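You operate a simulated robot arm through the tools that you are given. There is no shell and no other tool. Be economical: measure what you need, move in short steps, check, and stop when the job is done.

Carry out the task below with a simulated robot arm. There is one attempt and no reset: what you move stays moved.

JOB
Gauge the cooled cake piece, then wind the choke till cake matches the card.
Fine: piece on the anvil, close the gauge with its lever, read, open it, piece into the sample tray; free the choke lock, wind by the difference, lock again.

The check looks at the end state, three seconds after you hand in, the way a careful person would. Anything else that was tipped, shoved, dropped, spilled or broken makes it a failure.

ROBOT AND FRAMES
A 7-joint arm with a two-finger parallel gripper, fixed in place. Base frame: the origin is at the foot of the arm, x ahead of it, y to its left, z up; the work surface is at about z = 740. Lengths are in mm, angles in degrees, forces in N, time in s.
With the tool pointing down near the work surface it reaches from about 200 to 680 mm from the base axis. Its first joint turns from -66.0 to 66.0 degrees. Payload 2.4 kg.
The TCP is the grasp point between the finger pads, 30 mm short of the fingertips. In the tool frame z runs along the fingers and y along their closing line. Largest opening 94 mm; finger width 28, thickness 10; the body of the gripper, 50 by 96 mm, starts 55 mm behind the TCP.
Orientation is that of the tool frame in the base frame, as [roll, pitch, yaw] about the fixed x, y, z axes, in that order (R = Rz(yaw) Ry(pitch) Rx(roll)). With the fingers straight down and closing along the base's y, the tool's x points along the base's -x, its y along +y and its z along -z.

CONTROLS
- The arm moves only by the tool step_arm. Its argument "plan" is a list of rows, each a list of 2 entries, a list of its own where there are three numbers: the shift along the base's x, y, z in mm, then the turn, a rotation vector about the base's x, y, z in degrees. In form: [[[x, y, z], [ax, ay, az]], ...]. A call has 1 to 12 rows; each row shifts and turns the commanded pose from where the row before left it. "claw" is the opening, from 0 (shut) to 1 (fully open), set as the call begins (left out, the last holds). Each row takes 0.2 s and may step no farther than 50 mm and 8.6 degrees from the row before; otherwise, or with a gripper value out of range, the whole call is refused. Where a pose cannot be reached the arm comes as near as it can. A force on the tool above 90 N (or 10 N above the force at the start of the call, whichever is more), or a blocked arm, ends the call early, and 0.2 s more pass. The fingers move at their own pace (about 153 mm/s each) and stop on an object; they squeeze with about 42 N. The grip force told is the motor's: it shows also when the fingers shut on nothing. Time passes only in rows, and 0.2 s behind the last, so rows that do not move let the fingers close. The reply holds the time, the measured pose of the TCP, the force on the tool along the base axes, the opening and the grip force, in the units named above and with some noise, with the torque about the TCP (base axes, N m) and any sound that the robot's microphone picked up.
- Cameras (640 x 400 px; columns grow to the right, rows downward): "scene" is fixed at [45, 482.6, 1442.2]; the picture's right is [-0.65, -0.76, 0.00], its down [-0.46, 0.39, -0.80] and it looks along [0.60, -0.52, -0.60] (base axes); focal length 328 px, centre (320, 200). "wrist" rides on the gripper at [76, 14, -103] in the tool frame; the picture's right is [-0.18, 0.98, 0.00], its down [-0.75, -0.14, -0.64] and it looks along [-0.63, -0.12, 0.77] (tool axes); focal length 243 px, centre (320, 200). There is no depth. A picture from a camera that has moved, and an enlarged one, comes with that camera's place and axes in the base frame and with its lens.
- get_image(camera): a new picture of that camera. The clock stands still meanwhile.
- inspect(camera, box): a new picture of the part [left, top, right, bottom] of that camera's present view, enlarged. The clock stands still meanwhile.
- finish_job(): hands the job in; it is judged then, once.

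Work in short steps. Places have to be worked out from the pictures, the camera data and where the tool is seen: move nearer, look again, correct. Check each grasp and each placing, and mend what went wrong. You have 120 turns and 68 pictures in all, those below and enlarged ones among them. Open the gripper and draw the arm clear of the work before you hand the job in, unless the task says otherwise; then end with one line.

The tools are called after ">>>" as a command line: name --argument value ..., lists and objects as JSON in quotes. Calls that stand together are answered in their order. step_arm: Moves the arm, as the interface text tells. Its arguments: {"type":"object","properties":{"plan":{"type":"array","items":{"type":"array"}},"claw":{"type":"number"}},"required":["plan"]} The other tools are called the same way: get_image (camera) takes a picture; inspect (camera, box) takes an enlarged picture of a part of a camera's view; finish_job () hands the job in.

At the start:

```text
time: 0.0
eef_pos: [391.9, -63.1, 1219.3]
orientation: [180.0, 0.0, -180.0]
force: [0.6, -0.5, 0.6]
moment: [0.0, 0.0, -0.02]
grip_width: 94.1
grip_force: 0.0
```

scene: 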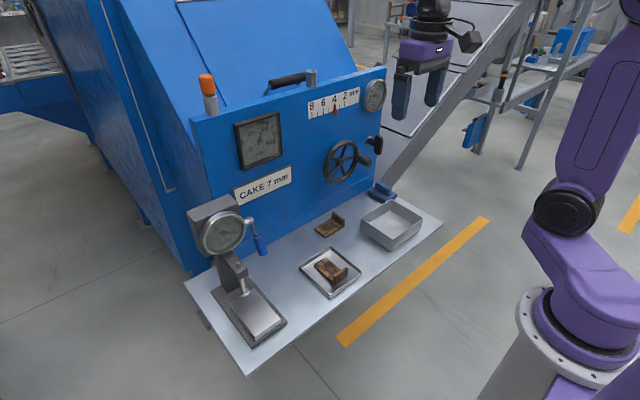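
wrist: 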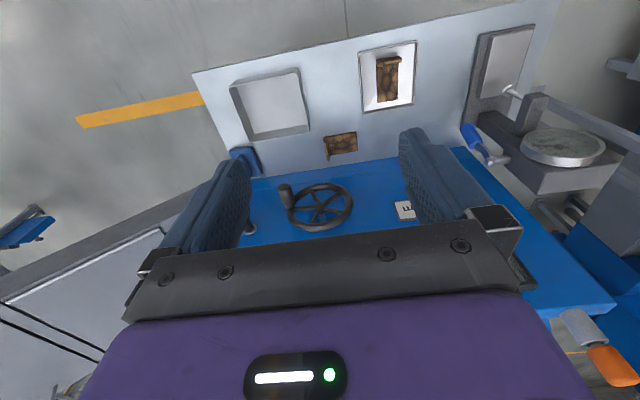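

The pictures show a panel with the scale, a handwheel, the card "CAKE 7 mm", a gauge with its lever, two cake pieces (one in a tray, one loose) and an empty tray. I'll enlarge the parts before moving.

>>> inspect --camera "scene" --box '[180, 180, 340, 360]'

>>> inspect --camera "scene" --box '[290, 70, 400, 200]'

>>> inspect --camera "scene" --box '[290, 170, 450, 310]'

>>> inspect --camera "wrist" --box '[200, 20, 640, 260]'

```text
2.22 times, centred on (260, 270) of scene
camera zoom: at [45.0, 482.6, 1442.2], right [-0.65, -0.76, 0.0], down [-0.46, 0.39, -0.8], along [0.6, -0.52, -0.6], focal length 729 px, centre (453, 44)
```

zoom: 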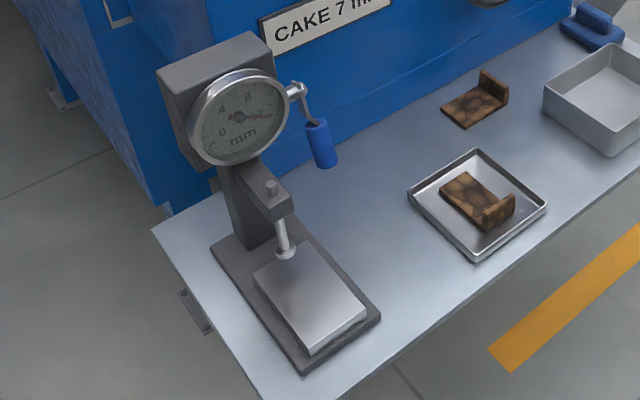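

```text
3.08 times, centred on (345, 135) of scene
camera zoom: at [45.0, 482.6, 1442.2], right [-0.65, -0.76, 0.0], down [-0.46, 0.39, -0.8], along [0.6, -0.52, -0.6], focal length 1009 px, centre (243, 400)
```

zoom: 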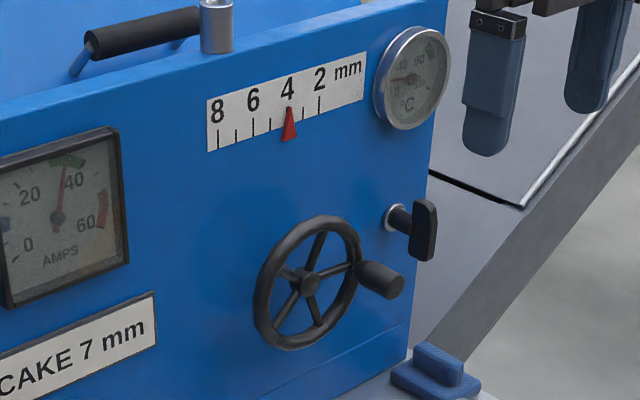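

```text
2.86 times, centred on (370, 240) of scene
camera zoom: at [45.0, 482.6, 1442.2], right [-0.65, -0.76, 0.0], down [-0.46, 0.39, -0.8], along [0.6, -0.52, -0.6], focal length 937 px, centre (177, 86)
```

zoom: 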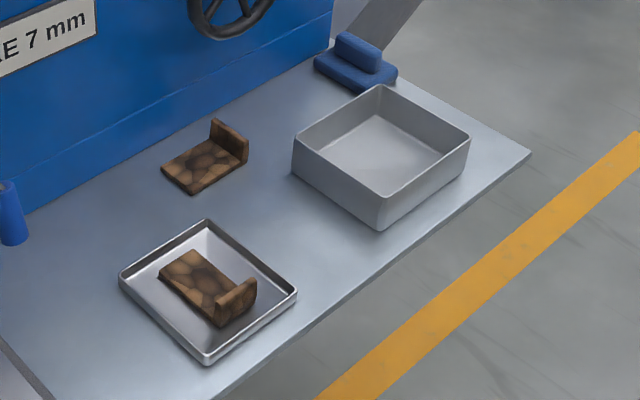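

```text
1.45 times, centred on (420, 140) of wrist
camera zoom: at [315.0, -48.0, 1321.2], right [0.18, 0.98, 0.0], down [0.75, -0.14, 0.64], along [0.63, -0.12, -0.77], focal length 353 px, centre (174, 287)
```

zoom: 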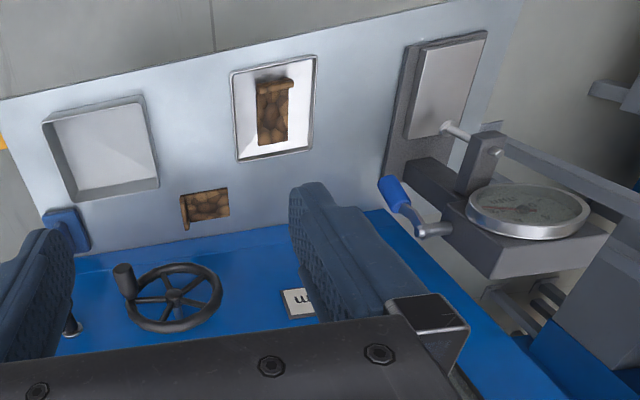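

Rough positions from the scene picture: tray piece about (470, 72), loose piece (614, -49), deep bin (480, -192), anvil (479, 297), wheel (650, -124, 944). The whole fixture looks yawed by about 8°. I'll move lower for a closer look.

>>> step_arm --plan '[[[-10, 10, -45], [0, 0, 0]], [[-10, 10, -45], [0, 0, 0]], [[-10, 10, -45], [0, 0, 0]], [[-10, 10, -45], [0, 0, 0]], [[0, 0, 0], [0, 0, 0]]]' --claw 0.6

>>> get_image --camera "wrist"

```text
time: 1.2
eef_pos: [350.5, -23.6, 1038.8]
orientation: [-179.8, 0.0, -180.0]
force: [0.2, -0.6, -0.3]
moment: [-0.02, -0.04, 0.0]
grip_width: 56.3
grip_force: 0.1
```

```text
61 pictures are left
camera wrist: at [273.2, -8.6, 1140.5], right [0.18, 0.98, 0.0], down [0.75, -0.14, 0.64], along [0.63, -0.12, -0.77], focal length 243 px, centre (320, 200)
```

wrist: 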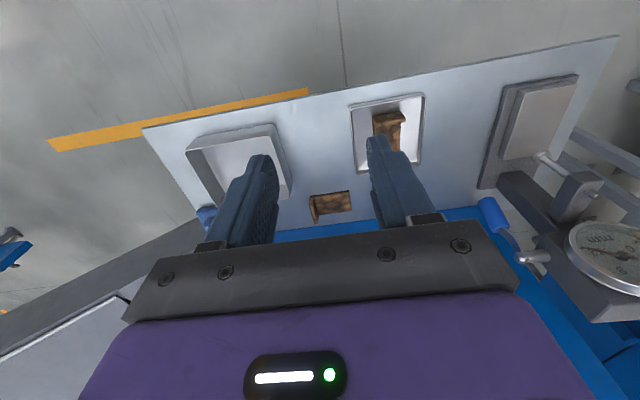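

I'll enlarge the two pieces, the trays and the gauge to tell which piece is cooled.

>>> inspect --camera "scene" --box '[290, 190, 370, 300]'

>>> inspect --camera "scene" --box '[180, 185, 300, 350]'

>>> inspect --camera "wrist" --box '[480, 130, 640, 330]'

```text
3.64 times, centred on (330, 245) of scene
camera zoom: at [45.0, 482.7, 1442.2], right [-0.65, -0.76, 0.0], down [-0.46, 0.39, -0.8], along [0.6, -0.52, -0.6], focal length 1192 px, centre (284, 36)
```

zoom: 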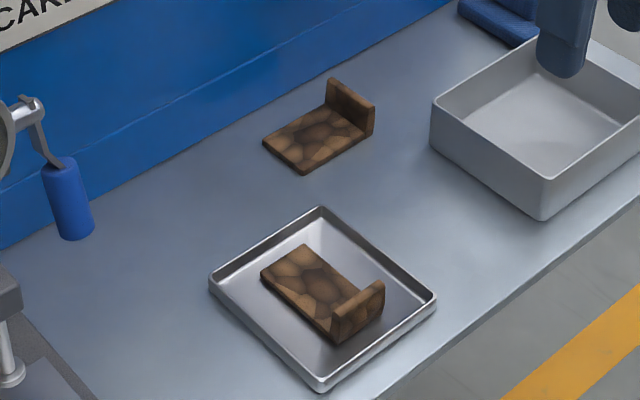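

```text
2.42 times, centred on (240, 268) of scene
camera zoom: at [45.0, 482.7, 1442.2], right [-0.65, -0.76, 0.0], down [-0.46, 0.39, -0.8], along [0.6, -0.52, -0.6], focal length 795 px, centre (514, 36)
```

zoom: 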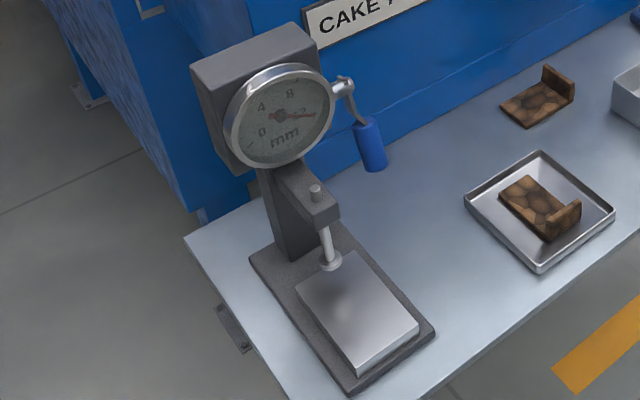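

```text
2.00 times, centred on (560, 230) of wrist
camera zoom: at [273.2, -8.6, 1140.5], right [0.18, 0.98, 0.0], down [0.75, -0.14, 0.64], along [0.63, -0.12, -0.77], focal length 485 px, centre (-160, 140)
```

zoom: 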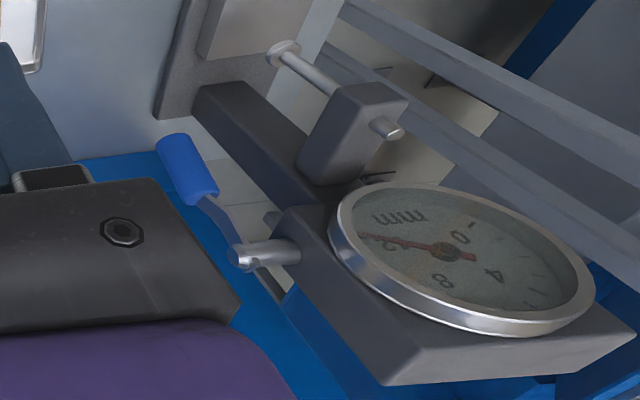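

The dial seems to run 0–12 and now stands near 12, so the gauge is open. To look for markings on the trays and see the panel face-on, I'll tilt the tool up and lower it.

>>> step_arm --plan '[[[-10, 0, -20], [0, -8, 0]], [[-10, 0, -20], [0, -8, 0]], [[-10, 0, -20], [0, -8, 0]], [[0, 0, -20], [0, -8, 0]], [[0, 0, 0], [0, 0, 0]]]'

>>> get_image --camera "wrist"

```text
time: 2.4
eef_pos: [338.5, -41.5, 989.8]
orientation: [-176.2, 23.0, 179.6]
force: [0.0, 0.0, 0.1]
moment: [-0.01, 0.03, 0.0]
grip_width: 56.6
grip_force: 0.0
out of reach, approached as far as the arm can: row 2, 3, 4
```

```text
57 pictures are left
camera wrist: at [228.0, -19.7, 1052.3], right [0.2, 0.98, 0.01], down [0.44, -0.1, 0.89], along [0.88, -0.18, -0.45], focal length 243 px, centre (320, 200)
```

wrist: 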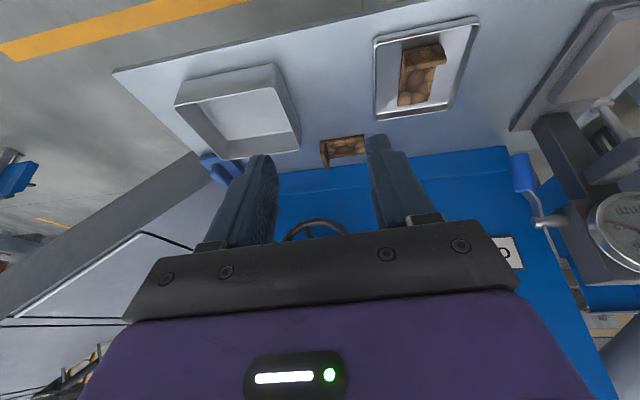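

No label is obvious yet. I'll enlarge the trays and pieces in this view.

>>> inspect --camera "wrist" --box '[160, 0, 500, 190]'

```text
1.88 times, centred on (330, 95) of wrist
camera zoom: at [228.0, -19.7, 1052.3], right [0.2, 0.98, 0.01], down [0.44, -0.1, 0.89], along [0.88, -0.18, -0.45], focal length 457 px, centre (301, 398)
```

zoom: 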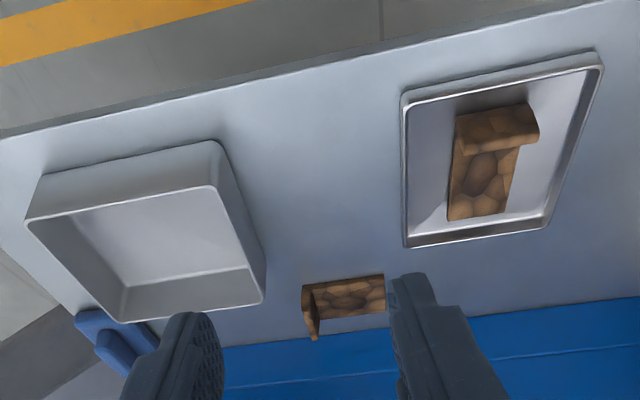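

No labels anywhere. The loose piece lies at the foot of the press, so I take it as fresh. The piece in the shallow pan is then the cooled one, and the deep empty tray is the sample tray. Next I level the tool and go for a close view of the pan piece.

>>> step_arm --plan '[[[40, 20, 10], [0, 8, 0]], [[40, 20, 0], [0, 8, 0]], [[40, 20, 0], [0, 8, 0]], [[40, 20, 0], [0, 8, 0]], [[8, 0, -45], [0, 0, 0]], [[0, 0, -45], [0, 0, 0]], [[0, 0, 0], [0, 0, 0]]]'

>>> get_image --camera "wrist"

```text
time: 4.0
eef_pos: [504.2, 41.2, 909.1]
orientation: [-175.8, -8.9, 179.7]
force: [-0.8, 0.6, 0.1]
moment: [0.0, -0.02, -0.01]
grip_width: 56.5
grip_force: 0.1
```

```text
55 pictures are left
camera wrist: at [444.1, 63.6, 1019.7], right [0.18, 0.98, -0.1], down [0.84, -0.1, 0.53], along [0.51, -0.18, -0.84], focal length 243 px, centre (320, 200)
```

wrist: 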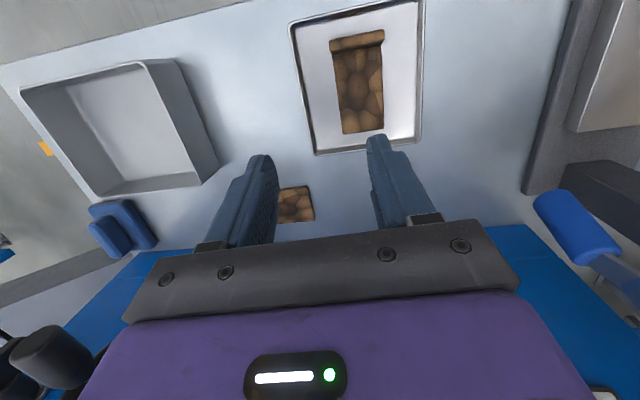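

The pan piece is an L with its lip toward the robot, centred near (442, 70), and the plate runs to x≈525. I'll level the tool, yaw it 90° so the fingers close along x across the lip, and go above the lip.

>>> step_arm --plan '[[[0, 0, 0], [4.2, 0, 0]], [[0, 0, 0], [0, -8.5, 0]], [[-7, 3, 0], [0, 0, 8.5]], [[-7, 3, 0], [0, 0, 8.5]], [[-7, 3, 0], [0, 0, 8.5]], [[-7, 3, 0], [0, 0, 8.5]], [[-7, 3, 0], [0, 0, 8.5]], [[-7, 3, 0], [0, 0, 8.5]], [[-7, 3, 0], [0, 0, 8.5]], [[-7, 3, 0], [0, 0, 8.5]], [[-6, 3, 0], [0, 0, 8.5]], [[0, 3, 0], [0, 0, 8.5]]]'

>>> step_arm --plan '[[[0, 0, 0], [0, 0, 5.2]], [[0, 0, 0], [0, 0, 0]]]'

>>> get_image --camera "wrist"

```text
time: 6.6
eef_pos: [444.6, 67.1, 909.0]
orientation: [179.9, -0.4, -94.5]
force: [0.4, 0.8, 0.2]
moment: [0.05, 0.0, 0.01]
grip_width: 56.4
grip_force: 0.1
```

```text
time: 7.2
eef_pos: [444.8, 68.4, 908.5]
orientation: [179.8, -0.4, -89.4]
force: [0.4, 0.1, 0.3]
moment: [-0.01, -0.02, 0.02]
grip_width: 56.7
grip_force: 0.0
```

```text
54 pictures are left
camera wrist: at [430.6, -6.7, 1011.0], right [-0.98, 0.17, 0.0], down [0.13, 0.76, 0.64], along [0.11, 0.63, -0.77], focal length 243 px, centre (320, 200)
```

wrist: 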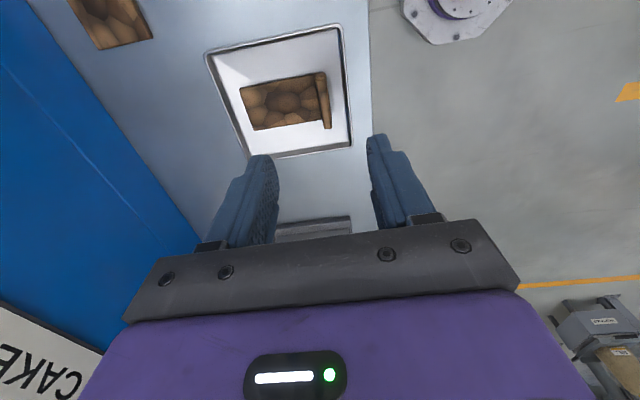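

The lip top is near (440, 71), about 52 wide and 10 thick, and the pan's near rim is at x≈415. I'll narrow the claw and descend partway.

>>> step_arm --plan '[[[-2, 1, -40], [0, 0, 0]], [[-2, 1, -40], [0, 0, 0]], [[0, 0, 0], [0, 0, 0]]]' --claw 0.28

>>> get_image --camera "wrist"

>>> inspect --camera "scene" --box '[270, 190, 400, 310]'

```text
time: 8.0
eef_pos: [439.0, 69.8, 830.0]
orientation: [179.9, -0.3, -89.4]
force: [-0.3, 0.8, -1.3]
moment: [0.01, 0.0, 0.02]
grip_width: 26.1
grip_force: 0.0
```

```text
53 pictures are left
camera wrist: at [424.5, -4.0, 932.1], right [-0.98, 0.17, 0.0], down [0.13, 0.76, 0.64], along [0.11, 0.63, -0.77], focal length 243 px, centre (320, 200)
```

wrist: 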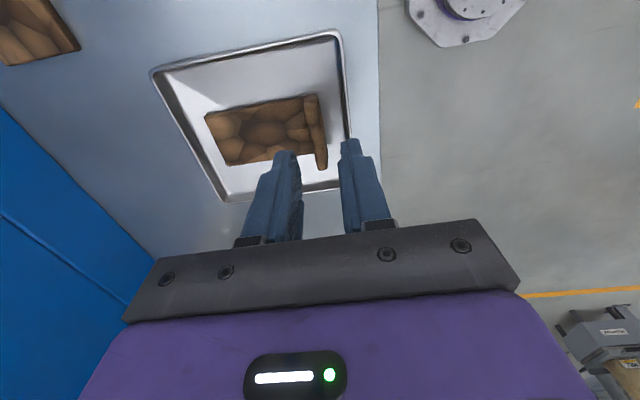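

```text
3.33 times, centred on (335, 250) of scene
camera zoom: at [45.0, 482.6, 1442.2], right [-0.65, -0.76, 0.0], down [-0.46, 0.39, -0.8], along [0.6, -0.52, -0.6], focal length 1093 px, centre (270, 33)
```

zoom: 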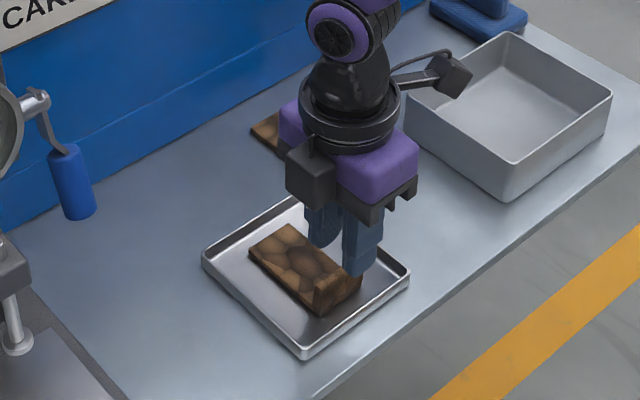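

The lip centre is (440.5, 70.5). I'll shift 1.5 mm, narrow the claw to about 21 mm to clear the rim, descend to TCP z≈786 and close.

>>> step_arm --plan '[[[1.5, 0.5, 0], [0, 0, 0]], [[0, 0, -15], [0, 0, 0]], [[0, 0, -15], [0, 0, 0]], [[0, 0, -14], [0, 0, 0]], [[0, 0, 0], [0, 0, 0]]]' --claw 0.22

>>> inspect --camera "wrist" --box '[160, 40, 420, 260]'

```text
time: 9.2
eef_pos: [441.7, 71.5, 784.2]
orientation: [-180.0, -0.3, -89.4]
force: [-0.4, -0.4, 0.5]
moment: [-0.01, -0.02, -0.04]
grip_width: 20.7
grip_force: 0.1
```

```text
1.82 times, centred on (290, 150) of wrist
camera zoom: at [427.7, -4.0, 887.1], right [-0.98, 0.18, 0.0], down [0.13, 0.76, 0.64], along [0.11, 0.63, -0.77], focal length 441 px, centre (374, 291)
```

zoom: 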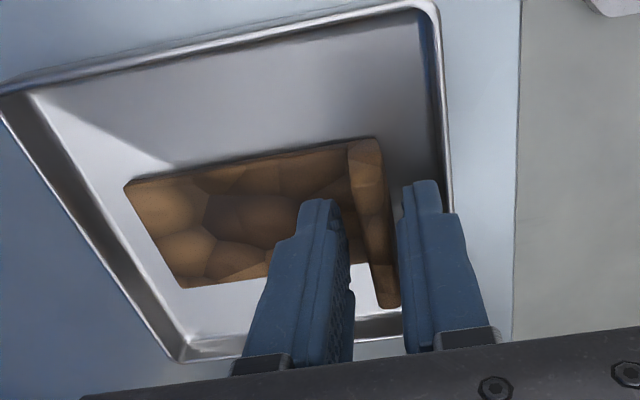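

The fingers straddle the lip with no contact. I'll close.

>>> step_arm --plan '[[[0, 0, 0], [0, 0, 0]], [[0, 0, 0], [0, 0, 0]], [[0, 0, 0], [0, 0, 0]]]' --claw 0

>>> step_arm --plan '[[[0, 0, 15], [0, 0, 0]], [[0, 0, 30], [0, 0, 0]], [[0, 0, 40], [0, 0, 0]], [[0, 0, 0], [0, 0, 0]]]'

>>> get_image --camera "wrist"

>>> inspect --camera "scene" --box '[190, 180, 390, 350]'

```text
time: 10.0
eef_pos: [442.3, 71.8, 783.5]
orientation: [180.0, -0.3, -89.5]
force: [1.0, -1.2, -0.1]
moment: [-0.01, -0.01, 0.0]
grip_width: 7.6
grip_force: 42.2
```

```text
time: 11.0
eef_pos: [444.8, 71.8, 868.4]
orientation: [179.9, -0.4, -89.5]
force: [-0.2, -0.3, -0.2]
moment: [0.01, 0.02, -0.02]
grip_width: 7.7
grip_force: 41.6
```

```text
50 pictures are left
camera wrist: at [429.7, -2.8, 970.6], right [-0.98, 0.17, 0.0], down [0.14, 0.76, 0.64], along [0.11, 0.63, -0.77], focal length 243 px, centre (320, 200)
```

wrist: 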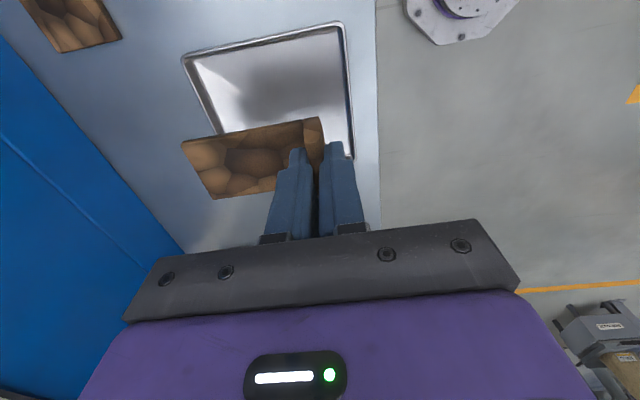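

```text
2.35 times, centred on (290, 265) of scene
camera zoom: at [45.0, 482.6, 1442.2], right [-0.65, -0.76, 0.0], down [-0.46, 0.39, -0.8], along [0.6, -0.52, -0.6], focal length 772 px, centre (391, 47)
```

zoom: 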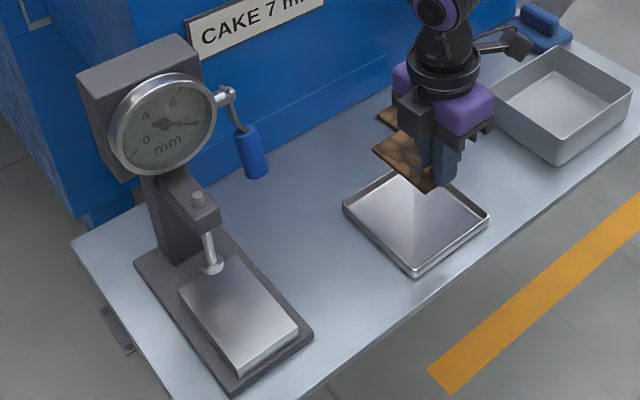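

The piece is held (7.6 mm lip) and the pan is undisturbed. By my estimate the anvil top spans x 434–548, y 265–334, with the spindle foot near (538, 297). I'll carry the piece in front of the gauge and look.

>>> step_arm --plan '[[[-20, 20, 0], [0, 0, 0]], [[-25, 45, 0], [0, 0, 0]], [[0, 45, 0], [0, 0, 0]], [[0, 45, 0], [0, 0, 0]], [[0, 45, 0], [0, 0, 0]], [[0, 25, 0], [0, 0, 0]], [[0, 0, 0], [0, 0, 0]]]'

>>> get_image --camera "wrist"

>>> inspect --camera "scene" --box '[180, 180, 320, 350]'

```text
refused: row 2 steps farther than a row can; nothing moved
```

```text
48 pictures are left
camera wrist: at [429.7, -2.8, 970.6], right [-0.98, 0.17, 0.0], down [0.14, 0.76, 0.64], along [0.11, 0.63, -0.77], focal length 243 px, centre (320, 200)
```

wrist: 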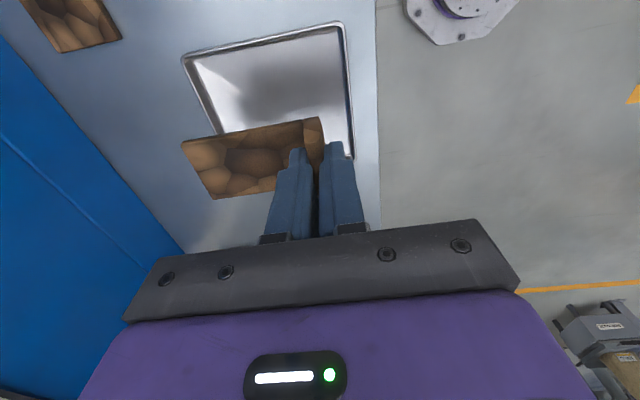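

```text
2.35 times, centred on (250, 265) of scene
camera zoom: at [45.0, 482.6, 1442.2], right [-0.65, -0.76, 0.0], down [-0.46, 0.39, -0.8], along [0.6, -0.52, -0.6], focal length 772 px, centre (485, 47)
```

zoom: 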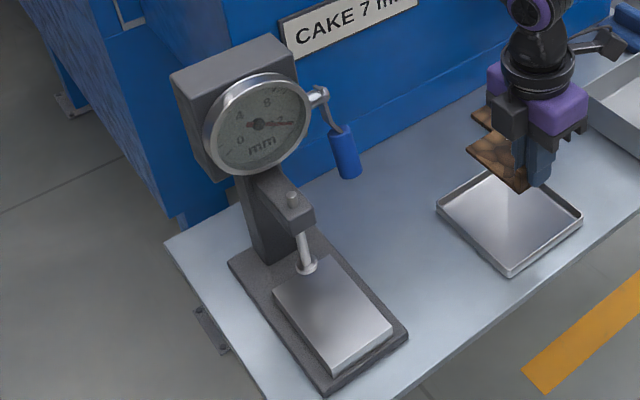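

That call was refused because one row stepped too far. I'll repeat it with smaller rows.

>>> step_arm --plan '[[[-20, 20, 0], [0, 0, 0]], [[-20, 40, 0], [0, 0, 0]], [[-5, 45, 0], [0, 0, 0]], [[0, 45, 0], [0, 0, 0]], [[0, 45, 0], [0, 0, 0]], [[0, 30, 0], [0, 0, 0]], [[0, 0, 0], [0, 0, 0]]]'

>>> get_image --camera "wrist"

```text
time: 12.6
eef_pos: [397.6, 297.6, 868.3]
orientation: [179.8, -0.4, -89.5]
force: [0.2, -0.3, -0.7]
moment: [-0.02, -0.01, 0.03]
grip_width: 7.6
grip_force: 41.8
```

```text
46 pictures are left
camera wrist: at [383.4, 222.6, 971.0], right [-0.98, 0.18, 0.0], down [0.14, 0.76, 0.64], along [0.11, 0.63, -0.77], focal length 243 px, centre (320, 200)
```

wrist: 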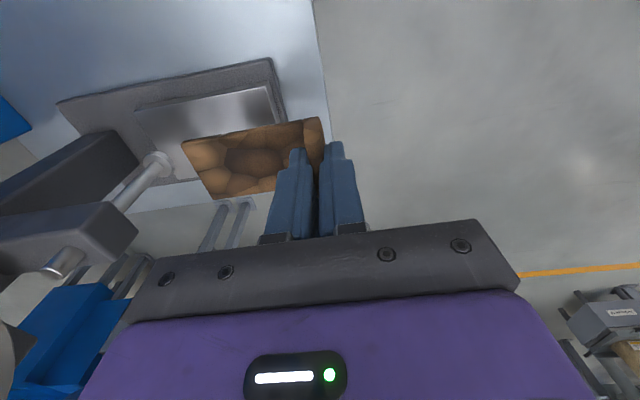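

Triangulating both views, the anvil top is at z≈778 (x 428–540, y 268–336). The foot is near (530, 300) at about z 790, and the gauge arm's front end is at x≈508, z≈875. The gripper body would hit that arm if I inserted fully in this grip. I'll set the piece down short of the foot, then re-grip it by its width at yaw 0 and slide it in.

>>> step_arm --plan '[[[21, 2, 0], [0, 0, 0]], [[21, 2, 0], [0, 0, 0]], [[0, 0, -20], [0, 0, 0]], [[0, 0, -15], [0, 0, 0]], [[0, 0, -6], [0, 0, 0]], [[0, 0, 0], [0, 0, 0]]]'

>>> get_image --camera "wrist"

```text
time: 14.0
eef_pos: [440.0, 299.6, 827.8]
orientation: [-180.0, -0.4, -89.4]
force: [-2.0, -0.3, 7.5]
moment: [-0.07, -0.56, -0.05]
grip_width: 7.7
grip_force: 41.6
```

```text
45 pictures are left
camera wrist: at [425.3, 225.0, 930.7], right [-0.98, 0.17, 0.0], down [0.13, 0.76, 0.64], along [0.11, 0.63, -0.77], focal length 243 px, centre (320, 200)
```

wrist: 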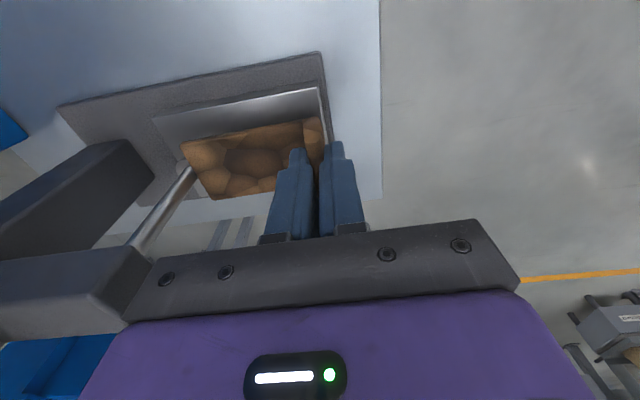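

I feel 7.5 N upward at about 75–80 mm ahead of the TCP, so the plate's far end touches something, either the anvil or the foot. I'll look before going on.

>>> inspect --camera "scene" --box '[210, 250, 300, 350]'

>>> inspect --camera "wrist" --box '[100, 80, 340, 240]'

```text
4.00 times, centred on (255, 300) of scene
camera zoom: at [44.9, 482.5, 1442.2], right [-0.65, -0.76, 0.0], down [-0.46, 0.39, -0.8], along [0.6, -0.52, -0.6], focal length 1312 px, centre (580, -200)
```

zoom: 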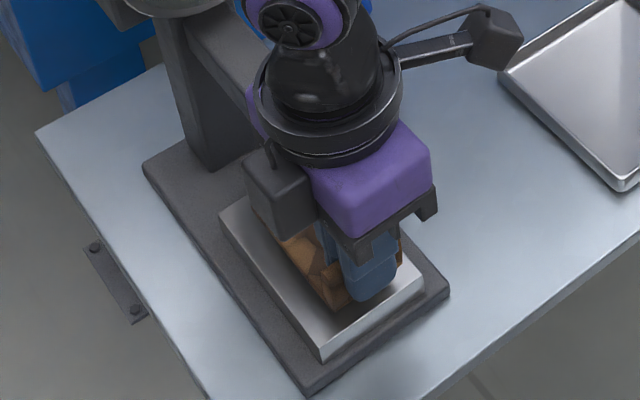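

```text
2.50 times, centred on (220, 160) of wrist
camera zoom: at [425.3, 225.0, 930.7], right [-0.98, 0.17, 0.0], down [0.13, 0.76, 0.64], along [0.11, 0.63, -0.77], focal length 606 px, centre (570, 300)
```

zoom: 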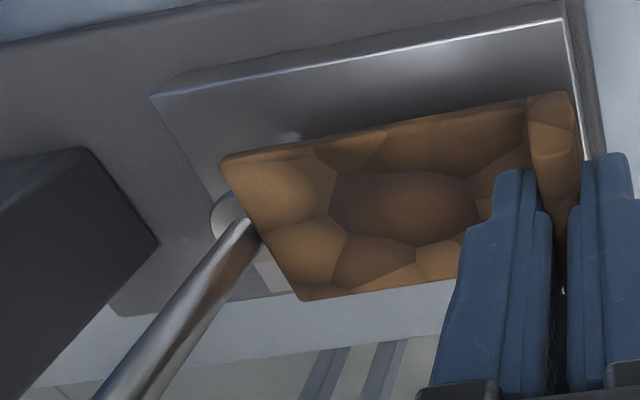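

The plate's end is resting on top of the foot flange, so the foot is centred near x≈525. I'll lift, back off 13 mm and lower again.

>>> step_arm --plan '[[[0, 0, 6], [0, 0, 0]], [[-13, 1, 0], [0, 0, 0]], [[0, 0, -6], [0, 0, 0]], [[0, 0, -4], [0, 0, 0]], [[0, 0, 0], [0, 0, 0]]]'

```text
time: 15.2
eef_pos: [425.1, 300.5, 824.9]
orientation: [-180.0, -0.4, -89.5]
force: [-0.4, 0.0, 0.4]
moment: [-0.02, -0.01, -0.01]
grip_width: 7.7
grip_force: 41.9
```

The way is free now. I'll lower in small steps until contact.

>>> step_arm --plan '[[[1, 0, -2], [0, 0, 0]], [[0, 0, -2], [0, 0, 0]], [[0, 0, 0], [0, 0, 0]]]'

>>> step_arm --plan '[[[0, 0, -1.5], [0, 0, 0]], [[0, 0, 0], [0, 0, 0]]]'

>>> step_arm --plan '[[[0, 0, -1.5], [0, 0, 0]], [[0, 0, 0], [0, 0, 0]]]'

```text
time: 16.0
eef_pos: [426.9, 300.6, 819.5]
orientation: [179.9, -0.4, -89.5]
force: [0.2, 0.7, -0.3]
moment: [-0.03, 0.01, 0.0]
grip_width: 7.6
grip_force: 41.7
```

```text
time: 16.6
eef_pos: [428.3, 300.9, 818.8]
orientation: [179.9, -0.4, -89.5]
force: [0.3, 1.0, -0.6]
moment: [0.0, 0.0, 0.01]
grip_width: 7.4
grip_force: 41.7
```

```text
time: 17.2
eef_pos: [427.1, 300.7, 816.4]
orientation: [179.9, -0.4, -89.5]
force: [-0.7, 0.5, -0.7]
moment: [0.01, 0.02, 0.02]
grip_width: 7.6
grip_force: 41.5
```

No contact yet at 816.4, so I continue down.

>>> step_arm --plan '[[[0, 0, -2], [0, 0, 0]], [[0, 0, 0], [0, 0, 0]]]'

>>> step_arm --plan '[[[0, 0, -1.5], [0, 0, 0]], [[0, 0, 0], [0, 0, 0]]]'

>>> step_arm --plan '[[[0, 0, -1.5], [0, 0, 0]], [[0, 0, 0], [0, 0, 0]]]'

```text
time: 17.8
eef_pos: [426.2, 300.6, 813.9]
orientation: [179.9, -0.4, -89.5]
force: [0.0, 0.5, -0.3]
moment: [0.01, 0.02, 0.0]
grip_width: 7.7
grip_force: 41.7
```

```text
time: 18.4
eef_pos: [427.0, 302.0, 812.2]
orientation: [179.9, -0.4, -89.5]
force: [0.7, 0.2, -0.3]
moment: [-0.01, -0.01, -0.02]
grip_width: 7.7
grip_force: 41.6
```

```text
time: 19.0
eef_pos: [428.7, 299.5, 812.0]
orientation: [179.9, -0.4, -89.6]
force: [0.1, -0.2, 0.0]
moment: [-0.02, 0.02, 0.0]
grip_width: 7.7
grip_force: 41.7
```

Still no contact, so I go lower.

>>> step_arm --plan '[[[0, 0, -2], [0, 0, 0]], [[0, 0, 0], [0, 0, 0]]]'

>>> step_arm --plan '[[[0, 0, -1.5], [0, 0, 0]], [[0, 0, 0], [0, 0, 0]]]'

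>>> inspect --camera "wrist" --box '[100, 60, 380, 260]'

```text
time: 19.6
eef_pos: [426.1, 301.2, 809.4]
orientation: [179.9, -0.4, -89.6]
force: [-1.3, -1.0, 4.0]
moment: [-0.05, -0.08, -0.05]
grip_width: 8.0
grip_force: 41.8
```

```text
time: 20.2
eef_pos: [427.2, 301.4, 808.9]
orientation: [-180.0, -0.4, -89.5]
force: [-8.4, -6.4, 36.8]
moment: [-0.34, -0.11, -0.12]
grip_width: 7.7
grip_force: 41.7
```

```text
2.00 times, centred on (240, 160) of wrist
camera zoom: at [412.8, 225.8, 911.8], right [-0.98, 0.17, 0.0], down [0.13, 0.76, 0.64], along [0.11, 0.63, -0.77], focal length 485 px, centre (480, 280)
```

zoom: 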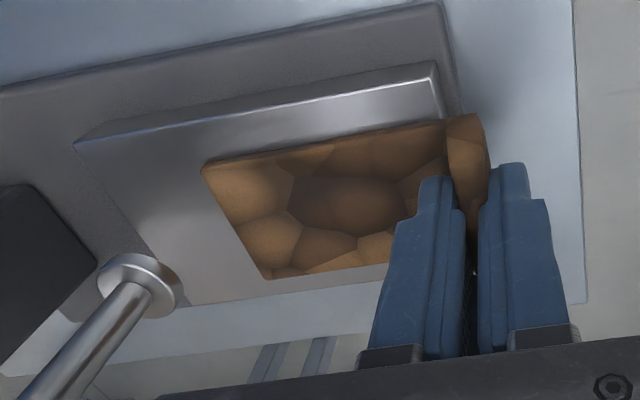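

Contact came at TCP z≈810 (37 N on the last step), so the plate is on the anvil. I'll ease up 1.5 mm, open gently and lift away.

>>> step_arm --plan '[[[0, 0, 1.5], [0, 0, 0]], [[0, 0, 0], [0, 0, 0]]]'

>>> step_arm --plan '[[[0, 0, 0], [0, 0, 0]], [[0, 0, 0], [0, 0, 0]], [[0, 0, 15], [0, 0, 0]], [[0, 0, 30], [0, 0, 0]], [[-30, 0, 20], [0, 0, 0]], [[0, 0, 0], [0, 0, 0]]]' --claw 0.25

>>> get_image --camera "wrist"

>>> inspect --camera "scene" --box '[200, 250, 300, 350]'

```text
time: 20.8
eef_pos: [428.2, 300.8, 809.6]
orientation: [-180.0, -0.2, -89.5]
force: [-1.9, -2.4, 17.3]
moment: [-0.11, -0.13, -0.08]
grip_width: 7.6
grip_force: 41.2
```

```text
time: 22.2
eef_pos: [394.8, 298.9, 874.5]
orientation: [179.8, -0.4, -89.4]
force: [0.7, 0.0, 0.4]
moment: [0.04, 0.03, 0.01]
grip_width: 23.7
grip_force: 0.1
```

```text
41 pictures are left
camera wrist: at [381.0, 224.5, 977.3], right [-0.98, 0.17, 0.0], down [0.13, 0.76, 0.64], along [0.11, 0.63, -0.77], focal length 243 px, centre (320, 200)
```

wrist: 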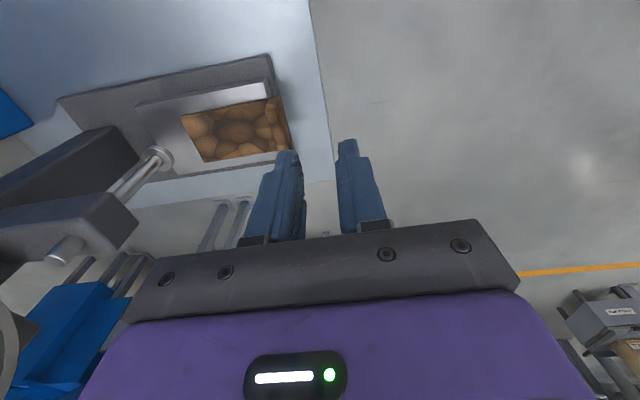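

```text
4.00 times, centred on (250, 300) of scene
camera zoom: at [45.0, 482.6, 1442.2], right [-0.65, -0.76, 0.0], down [-0.46, 0.39, -0.8], along [0.6, -0.52, -0.6], focal length 1312 px, centre (600, -200)
```

zoom: 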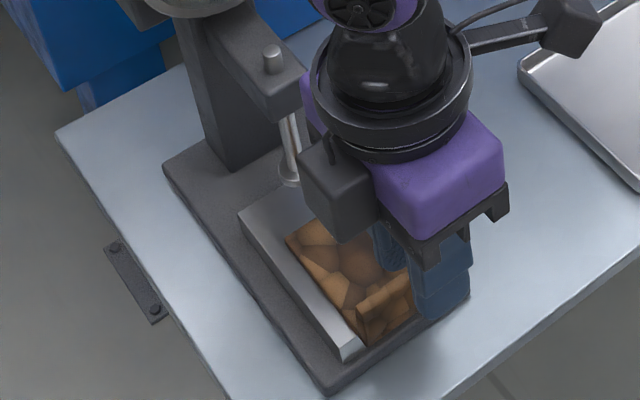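

The piece lies flat on the anvil: its plate end is at x≈508, y centre ≈300, and the foot is at about (531, 303). I'll turn the tool back to yaw 180 (fingers closing along y), open to ~75 mm and go above the lip.

>>> step_arm --plan '[[[0, 0, 0], [0, 0, -8.5]], [[0, 0, 0], [0, 0, -8.5]], [[0, 0, 0], [0, 0, -8.5]], [[0, 0, 0], [0, 0, -8.5]], [[0, 0, 0], [0, 0, -8.5]], [[0, 0, 0], [0, 0, -8.5]], [[0, 0, 0], [0, 0, -8.5]], [[0, 0, 0], [0, 0, -8.5]], [[0, 0, 0], [0, 0, -8.5]], [[17, 0, 0], [0, 0, -8.5]], [[18, 0, 0], [0, 0, -5.5]], [[0, 0, 0], [0, 0, 0]]]' --claw 0.78

>>> get_image --camera "wrist"

```text
time: 24.8
eef_pos: [429.9, 301.5, 872.9]
orientation: [179.9, -0.5, -180.0]
force: [0.0, 0.1, 0.6]
moment: [0.01, 0.01, -0.02]
grip_width: 73.4
grip_force: 0.0
```

```text
39 pictures are left
camera wrist: at [353.7, 315.8, 976.7], right [0.18, 0.98, 0.0], down [0.76, -0.14, 0.64], along [0.63, -0.12, -0.77], focal length 243 px, centre (320, 200)
```

wrist: 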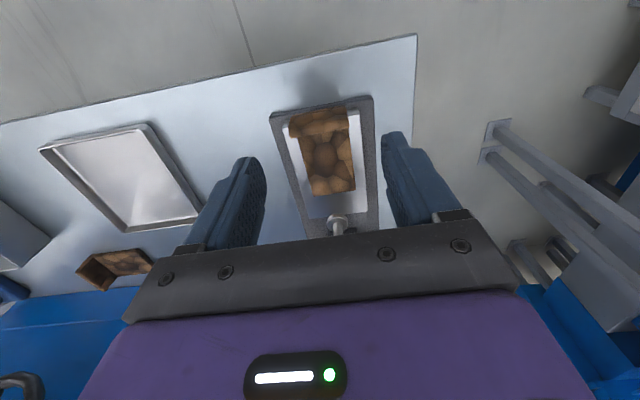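

The piece is centred at y≈300 under the fingers. I'll descend to TCP z≈803 and close on the width.

>>> step_arm --plan '[[[0, -1, -30], [0, 0, 0]], [[0, 0, -25], [0, 0, 0]], [[0, 0, -10], [0, 0, 0]], [[0, 0, -4], [0, 0, 0]], [[0, 0, 0], [0, 0, 0]]]'

>>> step_arm --plan '[[[0, 0, 0], [0, 0, 0]], [[0, 0, 0], [0, 0, 0]], [[0, 0, 0], [0, 0, 0]]]' --claw 0.3

```text
time: 26.0
eef_pos: [432.1, 299.9, 804.6]
orientation: [179.9, -0.5, 180.0]
force: [0.3, 0.2, -0.1]
moment: [-0.03, 0.0, 0.03]
grip_width: 73.5
grip_force: 0.1
```

```text
time: 26.8
eef_pos: [432.4, 300.0, 804.6]
orientation: [180.0, -0.4, -180.0]
force: [0.5, 0.6, 0.9]
moment: [-0.01, 0.03, -0.03]
grip_width: 45.3
grip_force: 42.0
```

Gripped at 45 mm width. I'll slide it under the foot in small steps, watching the force.

>>> step_arm --plan '[[[5, 0, 0.7], [0, 0, 0]], [[5, 0, 0], [0, 0, 0]], [[5, 0, 0], [0, 0, 0]], [[0, 0, 0], [0, 0, 0]]]'

>>> step_arm --plan '[[[5, 0, 0], [0, 0, 0]], [[5, 0, 0], [0, 0, 0]], [[5, 0, 0], [0, 0, 0]], [[5, 0, 0], [0, 0, 0]], [[4, 0, 0], [0, 0, 0]], [[0, 0, 0], [0, 0, 0]]]'

>>> get_image --camera "wrist"

>>> inspect --camera "scene" --box '[190, 190, 300, 350]'

```text
time: 27.8
eef_pos: [448.2, 299.5, 807.0]
orientation: [179.9, -0.4, -180.0]
force: [-0.3, 0.3, 0.0]
moment: [0.01, 0.03, 0.03]
grip_width: 45.3
grip_force: 42.5
```

```text
time: 29.2
eef_pos: [467.8, 299.6, 806.0]
orientation: [-180.0, -0.7, -179.9]
force: [-16.4, -3.6, 6.8]
moment: [0.28, -1.71, -0.31]
grip_width: 45.3
grip_force: 42.6
```

```text
38 pictures are left
camera wrist: at [392.1, 314.2, 909.3], right [0.18, 0.98, 0.0], down [0.76, -0.14, 0.63], along [0.62, -0.12, -0.77], focal length 243 px, centre (320, 200)
```

wrist: 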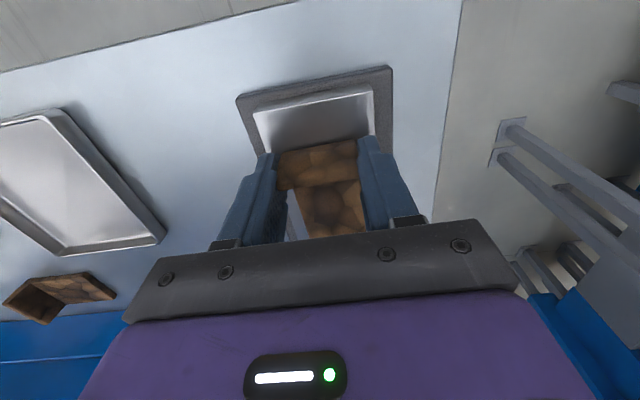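

```text
2.50 times, centred on (245, 270) of scene
camera zoom: at [44.5, 482.5, 1442.2], right [-0.65, -0.76, 0.0], down [-0.46, 0.39, -0.8], along [0.6, -0.52, -0.6], focal length 820 px, centre (508, 25)
```

zoom: 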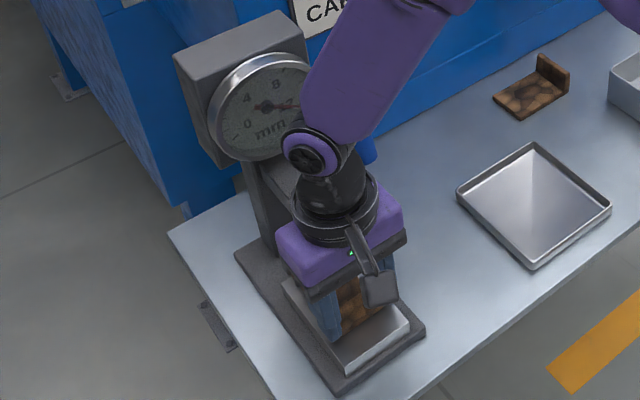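

The −16 N with that moment points to the gripper body just touching the gauge arm above; the plate itself slid in freely. I'll back off 2.5 mm, set it down, release and retreat upward and back.

>>> step_arm --plan '[[[-2.5, 0, 0], [0, 0, 0]], [[0, 0, -1.2], [0, 0, 0]], [[0, 0, 0], [0, 0, 0]]]'

>>> step_arm --plan '[[[0, 0, 0], [0, 0, 0]], [[0, 0, 0], [0, 0, 0]], [[-8, 0, 10], [0, 0, 0]], [[-10, 0, 25], [0, 0, 0]], [[-20, 0, 30], [0, 0, 0]], [[-10, -20, 30], [0, 0, 0]], [[0, -40, 20], [0, 0, 0]], [[0, -40, 0], [0, 0, 0]], [[0, 0, 0], [0, 0, 0]]]' --claw 0.7

>>> inspect --camera "scene" --box '[190, 180, 310, 350]'

>>> get_image --camera "wrist"

```text
time: 30.0
eef_pos: [469.4, 300.8, 805.6]
orientation: [179.9, -0.3, 179.9]
force: [-3.3, -1.6, 0.4]
moment: [0.02, -0.29, -0.12]
grip_width: 45.2
grip_force: 42.3
```

```text
time: 32.0
eef_pos: [420.2, 202.7, 920.5]
orientation: [179.8, -0.4, -180.0]
force: [0.6, 0.5, 0.2]
moment: [-0.01, 0.03, 0.0]
grip_width: 65.9
grip_force: 0.1
```

```text
2.35 times, centred on (250, 265) of scene
camera zoom: at [45.0, 482.6, 1442.2], right [-0.65, -0.76, 0.0], down [-0.46, 0.39, -0.8], along [0.6, -0.52, -0.6], focal length 772 px, centre (485, 47)
```

zoom: 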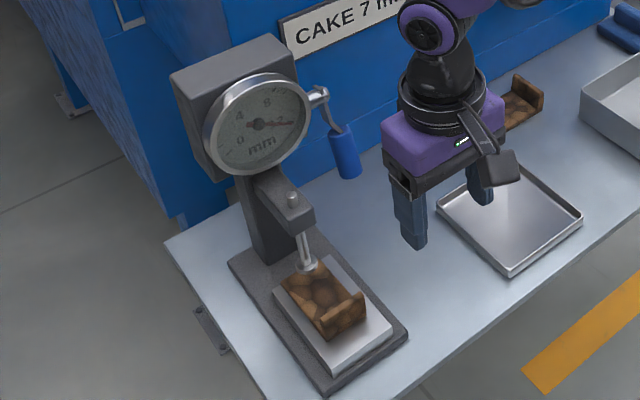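

```text
35 pictures are left
camera wrist: at [344.3, 217.5, 1022.4], right [0.18, 0.98, 0.0], down [0.76, -0.14, 0.64], along [0.63, -0.12, -0.77], focal length 243 px, centre (320, 200)
```

wrist: 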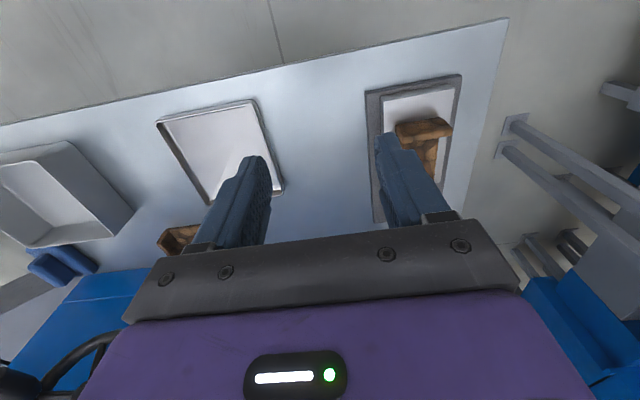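

The piece sits flat under the foot. From two views the lever's pivot is near (603, 221, 930) and its blue grip runs from (589, 212, 885) down to (578, 212, 836). I'll tilt the tool toward horizontal in front of the grip.

>>> step_arm --plan '[[[8, 1, -5], [0, -8.4, 0]], [[8, 1, -5], [0, -8.4, 0]], [[8, 1, -5], [0, -8.4, 0]], [[8, 1, -5], [0, -8.4, 0]], [[8, 1, -5], [0, -8.4, 0]], [[8, 1, -5], [0, -8.4, 0]], [[8, 1, -5], [0, -8.4, 0]], [[8, 1, -5], [0, -8.4, 0]], [[0, 1, 0], [0, -7.8, 0]], [[0, 0, 0], [0, 0, 0]]]' --claw 0.5

>>> get_image --camera "wrist"

```text
time: 34.2
eef_pos: [459.3, 205.2, 896.8]
orientation: [-178.9, 38.3, -179.8]
force: [0.6, -0.4, 0.8]
moment: [-0.01, -0.04, 0.02]
grip_width: 47.2
grip_force: 0.0
out of reach, approached as far as the arm can: row 3, 6, 7, 8, 9
```

```text
34 pictures are left
camera wrist: at [336.4, 221.0, 928.7], right [0.15, 0.98, 0.1], down [0.19, -0.13, 0.97], along [0.97, -0.13, -0.21], focal length 243 px, centre (320, 200)
```

wrist: 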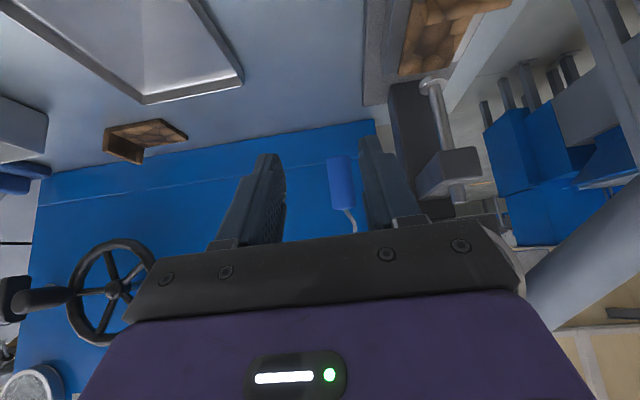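

The view confirms the grip at (582, 212, 862). The tilt was limited because the arm was too retracted, so I'll advance and tilt together, stopping short of the grip.

>>> step_arm --plan '[[[15, 1, -2], [0, -4, 0]], [[15, 1, -4], [0, -5, 0]], [[15, 1, -4], [0, -6, 0]], [[12, 1, -6], [0, -6, 0]], [[10, 2, -6], [0, -6, 0]], [[0, 0, 0], [0, 0, 0]]]'

>>> get_image --camera "wrist"

```text
time: 35.6
eef_pos: [466.9, 205.4, 894.8]
orientation: [-178.6, 40.2, -179.6]
force: [-0.5, 1.3, 0.0]
moment: [-0.04, 0.0, 0.03]
grip_width: 47.2
grip_force: 0.0
out of reach, approached as far as the arm can: row 1, 2, 3, 4, 5
```

```text
33 pictures are left
camera wrist: at [342.1, 222.2, 923.7], right [0.15, 0.98, 0.1], down [0.16, -0.12, 0.98], along [0.98, -0.13, -0.18], focal length 243 px, centre (320, 200)
```

wrist: 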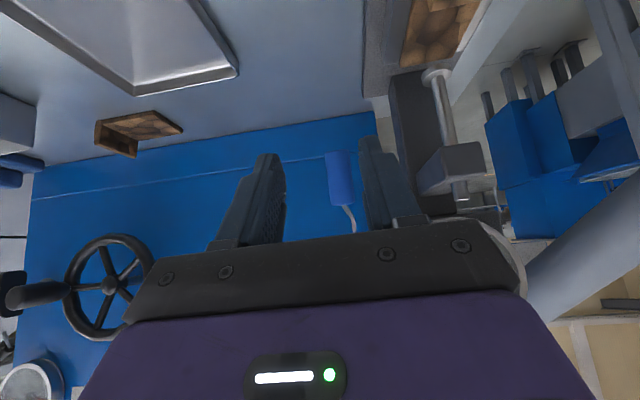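

A joint limit couples tilt and position here. I'll advance without tilting first, then tilt.

>>> step_arm --plan '[[[20, 1, 0], [0, 0, 0]], [[20, 1, 0], [0, 0, 0]], [[15, 1, 0], [0, 0, 0]], [[0, 0, 0], [0, 0, 0]]]'

>>> step_arm --plan '[[[0, 1, -5], [0, -6, 0]], [[0, 1, -5], [0, -6, 0]], [[0, 1, -5], [0, -6, 0]], [[0, 0, 0], [0, 0, 0]]]'

```text
time: 36.6
eef_pos: [523.5, 208.4, 895.4]
orientation: [-178.7, 40.2, -179.5]
force: [0.1, -0.2, 0.2]
moment: [0.01, -0.03, 0.01]
grip_width: 46.9
grip_force: 0.1
```

```text
time: 37.6
eef_pos: [522.6, 209.1, 888.2]
orientation: [-178.2, 49.2, -179.4]
force: [-0.4, 0.3, 0.5]
moment: [-0.06, -0.02, 0.01]
grip_width: 47.4
grip_force: 0.1
out of reach, approached as far as the arm can: row 2, 3
```

Now at 49°, which suffices. The dial face is at x≈570, and the gripper body stays clear if I grip low. I'll advance to (580, 212, 852) around the grip.

>>> step_arm --plan '[[[10, 1, -12], [0, 0, 0]], [[12, 1, -12], [0, 0, 0]], [[12, 1, -12], [0, 0, 0]], [[12, 0, 0], [0, 0, 0]], [[0, 0, 0], [0, 0, 0]]]'

>>> inspect --camera "wrist" --box '[200, 60, 440, 260]'

>>> inspect --camera "scene" --box '[180, 180, 320, 340]'

```text
time: 38.8
eef_pos: [569.1, 213.8, 854.6]
orientation: [-178.2, 49.1, -179.2]
force: [0.5, 0.0, 1.4]
moment: [0.0, -0.01, 0.04]
grip_width: 47.0
grip_force: 0.0
```

```text
2.00 times, centred on (320, 160) of wrist
camera zoom: at [440.8, 229.6, 863.1], right [0.13, 0.98, 0.12], down [0.01, -0.12, 0.99], along [0.99, -0.13, -0.02], focal length 485 px, centre (320, 280)
```

zoom: 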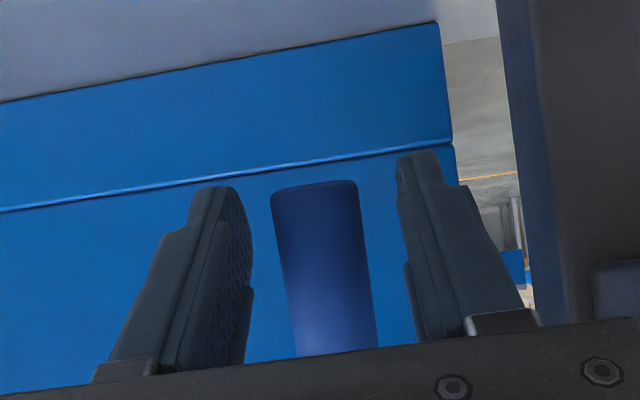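

```text
2.50 times, centred on (250, 260) of scene
camera zoom: at [45.0, 482.6, 1442.2], right [-0.65, -0.76, 0.0], down [-0.46, 0.39, -0.8], along [0.6, -0.52, -0.6], focal length 820 px, centre (495, 50)
```

zoom: 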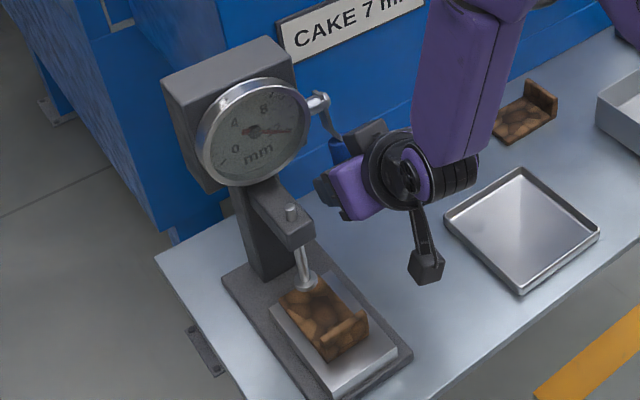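

The grip is centred between the fingers. I'll advance 11 mm and close.

>>> step_arm --plan '[[[11, -1, -2], [0, 0, 0]], [[0, 0, 0], [0, 0, 0]]]'

>>> step_arm --plan '[[[0, 0, 0], [0, 0, 0]], [[0, 0, 0], [0, 0, 0]], [[0, 0, 0], [0, 0, 0]]]' --claw 0.05

```text
time: 39.4
eef_pos: [579.4, 211.9, 852.6]
orientation: [-178.2, 49.1, -179.3]
force: [-0.2, 0.7, -0.4]
moment: [0.03, 0.0, -0.03]
grip_width: 46.9
grip_force: 0.0
```

```text
time: 40.2
eef_pos: [579.2, 212.0, 852.1]
orientation: [-178.2, 49.2, -179.1]
force: [3.7, 4.1, -0.9]
moment: [-0.02, 0.24, 0.03]
grip_width: 29.5
grip_force: 45.5
```

Held. First a test pull toward −x along the lever's arc, about 9°, to feel the resistance and sense.

>>> step_arm --plan '[[[-4.6, 0, 1.6], [0, 2, 0]], [[-4.6, 0, 1.9], [0, 2, 0]], [[-4.5, 0, 2.2], [0, 2, 0]], [[0, 0, 0], [0, 0, 0]]]'

>>> inspect --camera "scene" --box '[190, 190, 290, 310]'

```text
time: 41.2
eef_pos: [566.7, 211.8, 857.9]
orientation: [-178.2, 43.0, -179.3]
force: [15.0, 11.4, -4.5]
moment: [-0.07, 1.19, 0.03]
grip_width: 29.8
grip_force: 45.3
```

```text
3.33 times, centred on (240, 250) of scene
camera zoom: at [45.5, 483.0, 1442.0], right [-0.65, -0.76, 0.0], down [-0.46, 0.39, -0.8], along [0.6, -0.52, -0.6], focal length 1093 px, centre (587, 33)
```

zoom: 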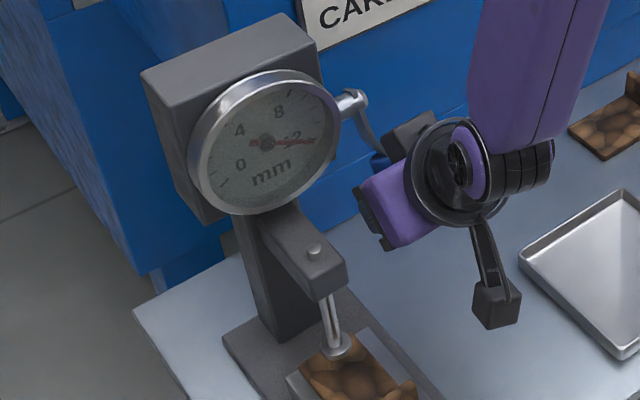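

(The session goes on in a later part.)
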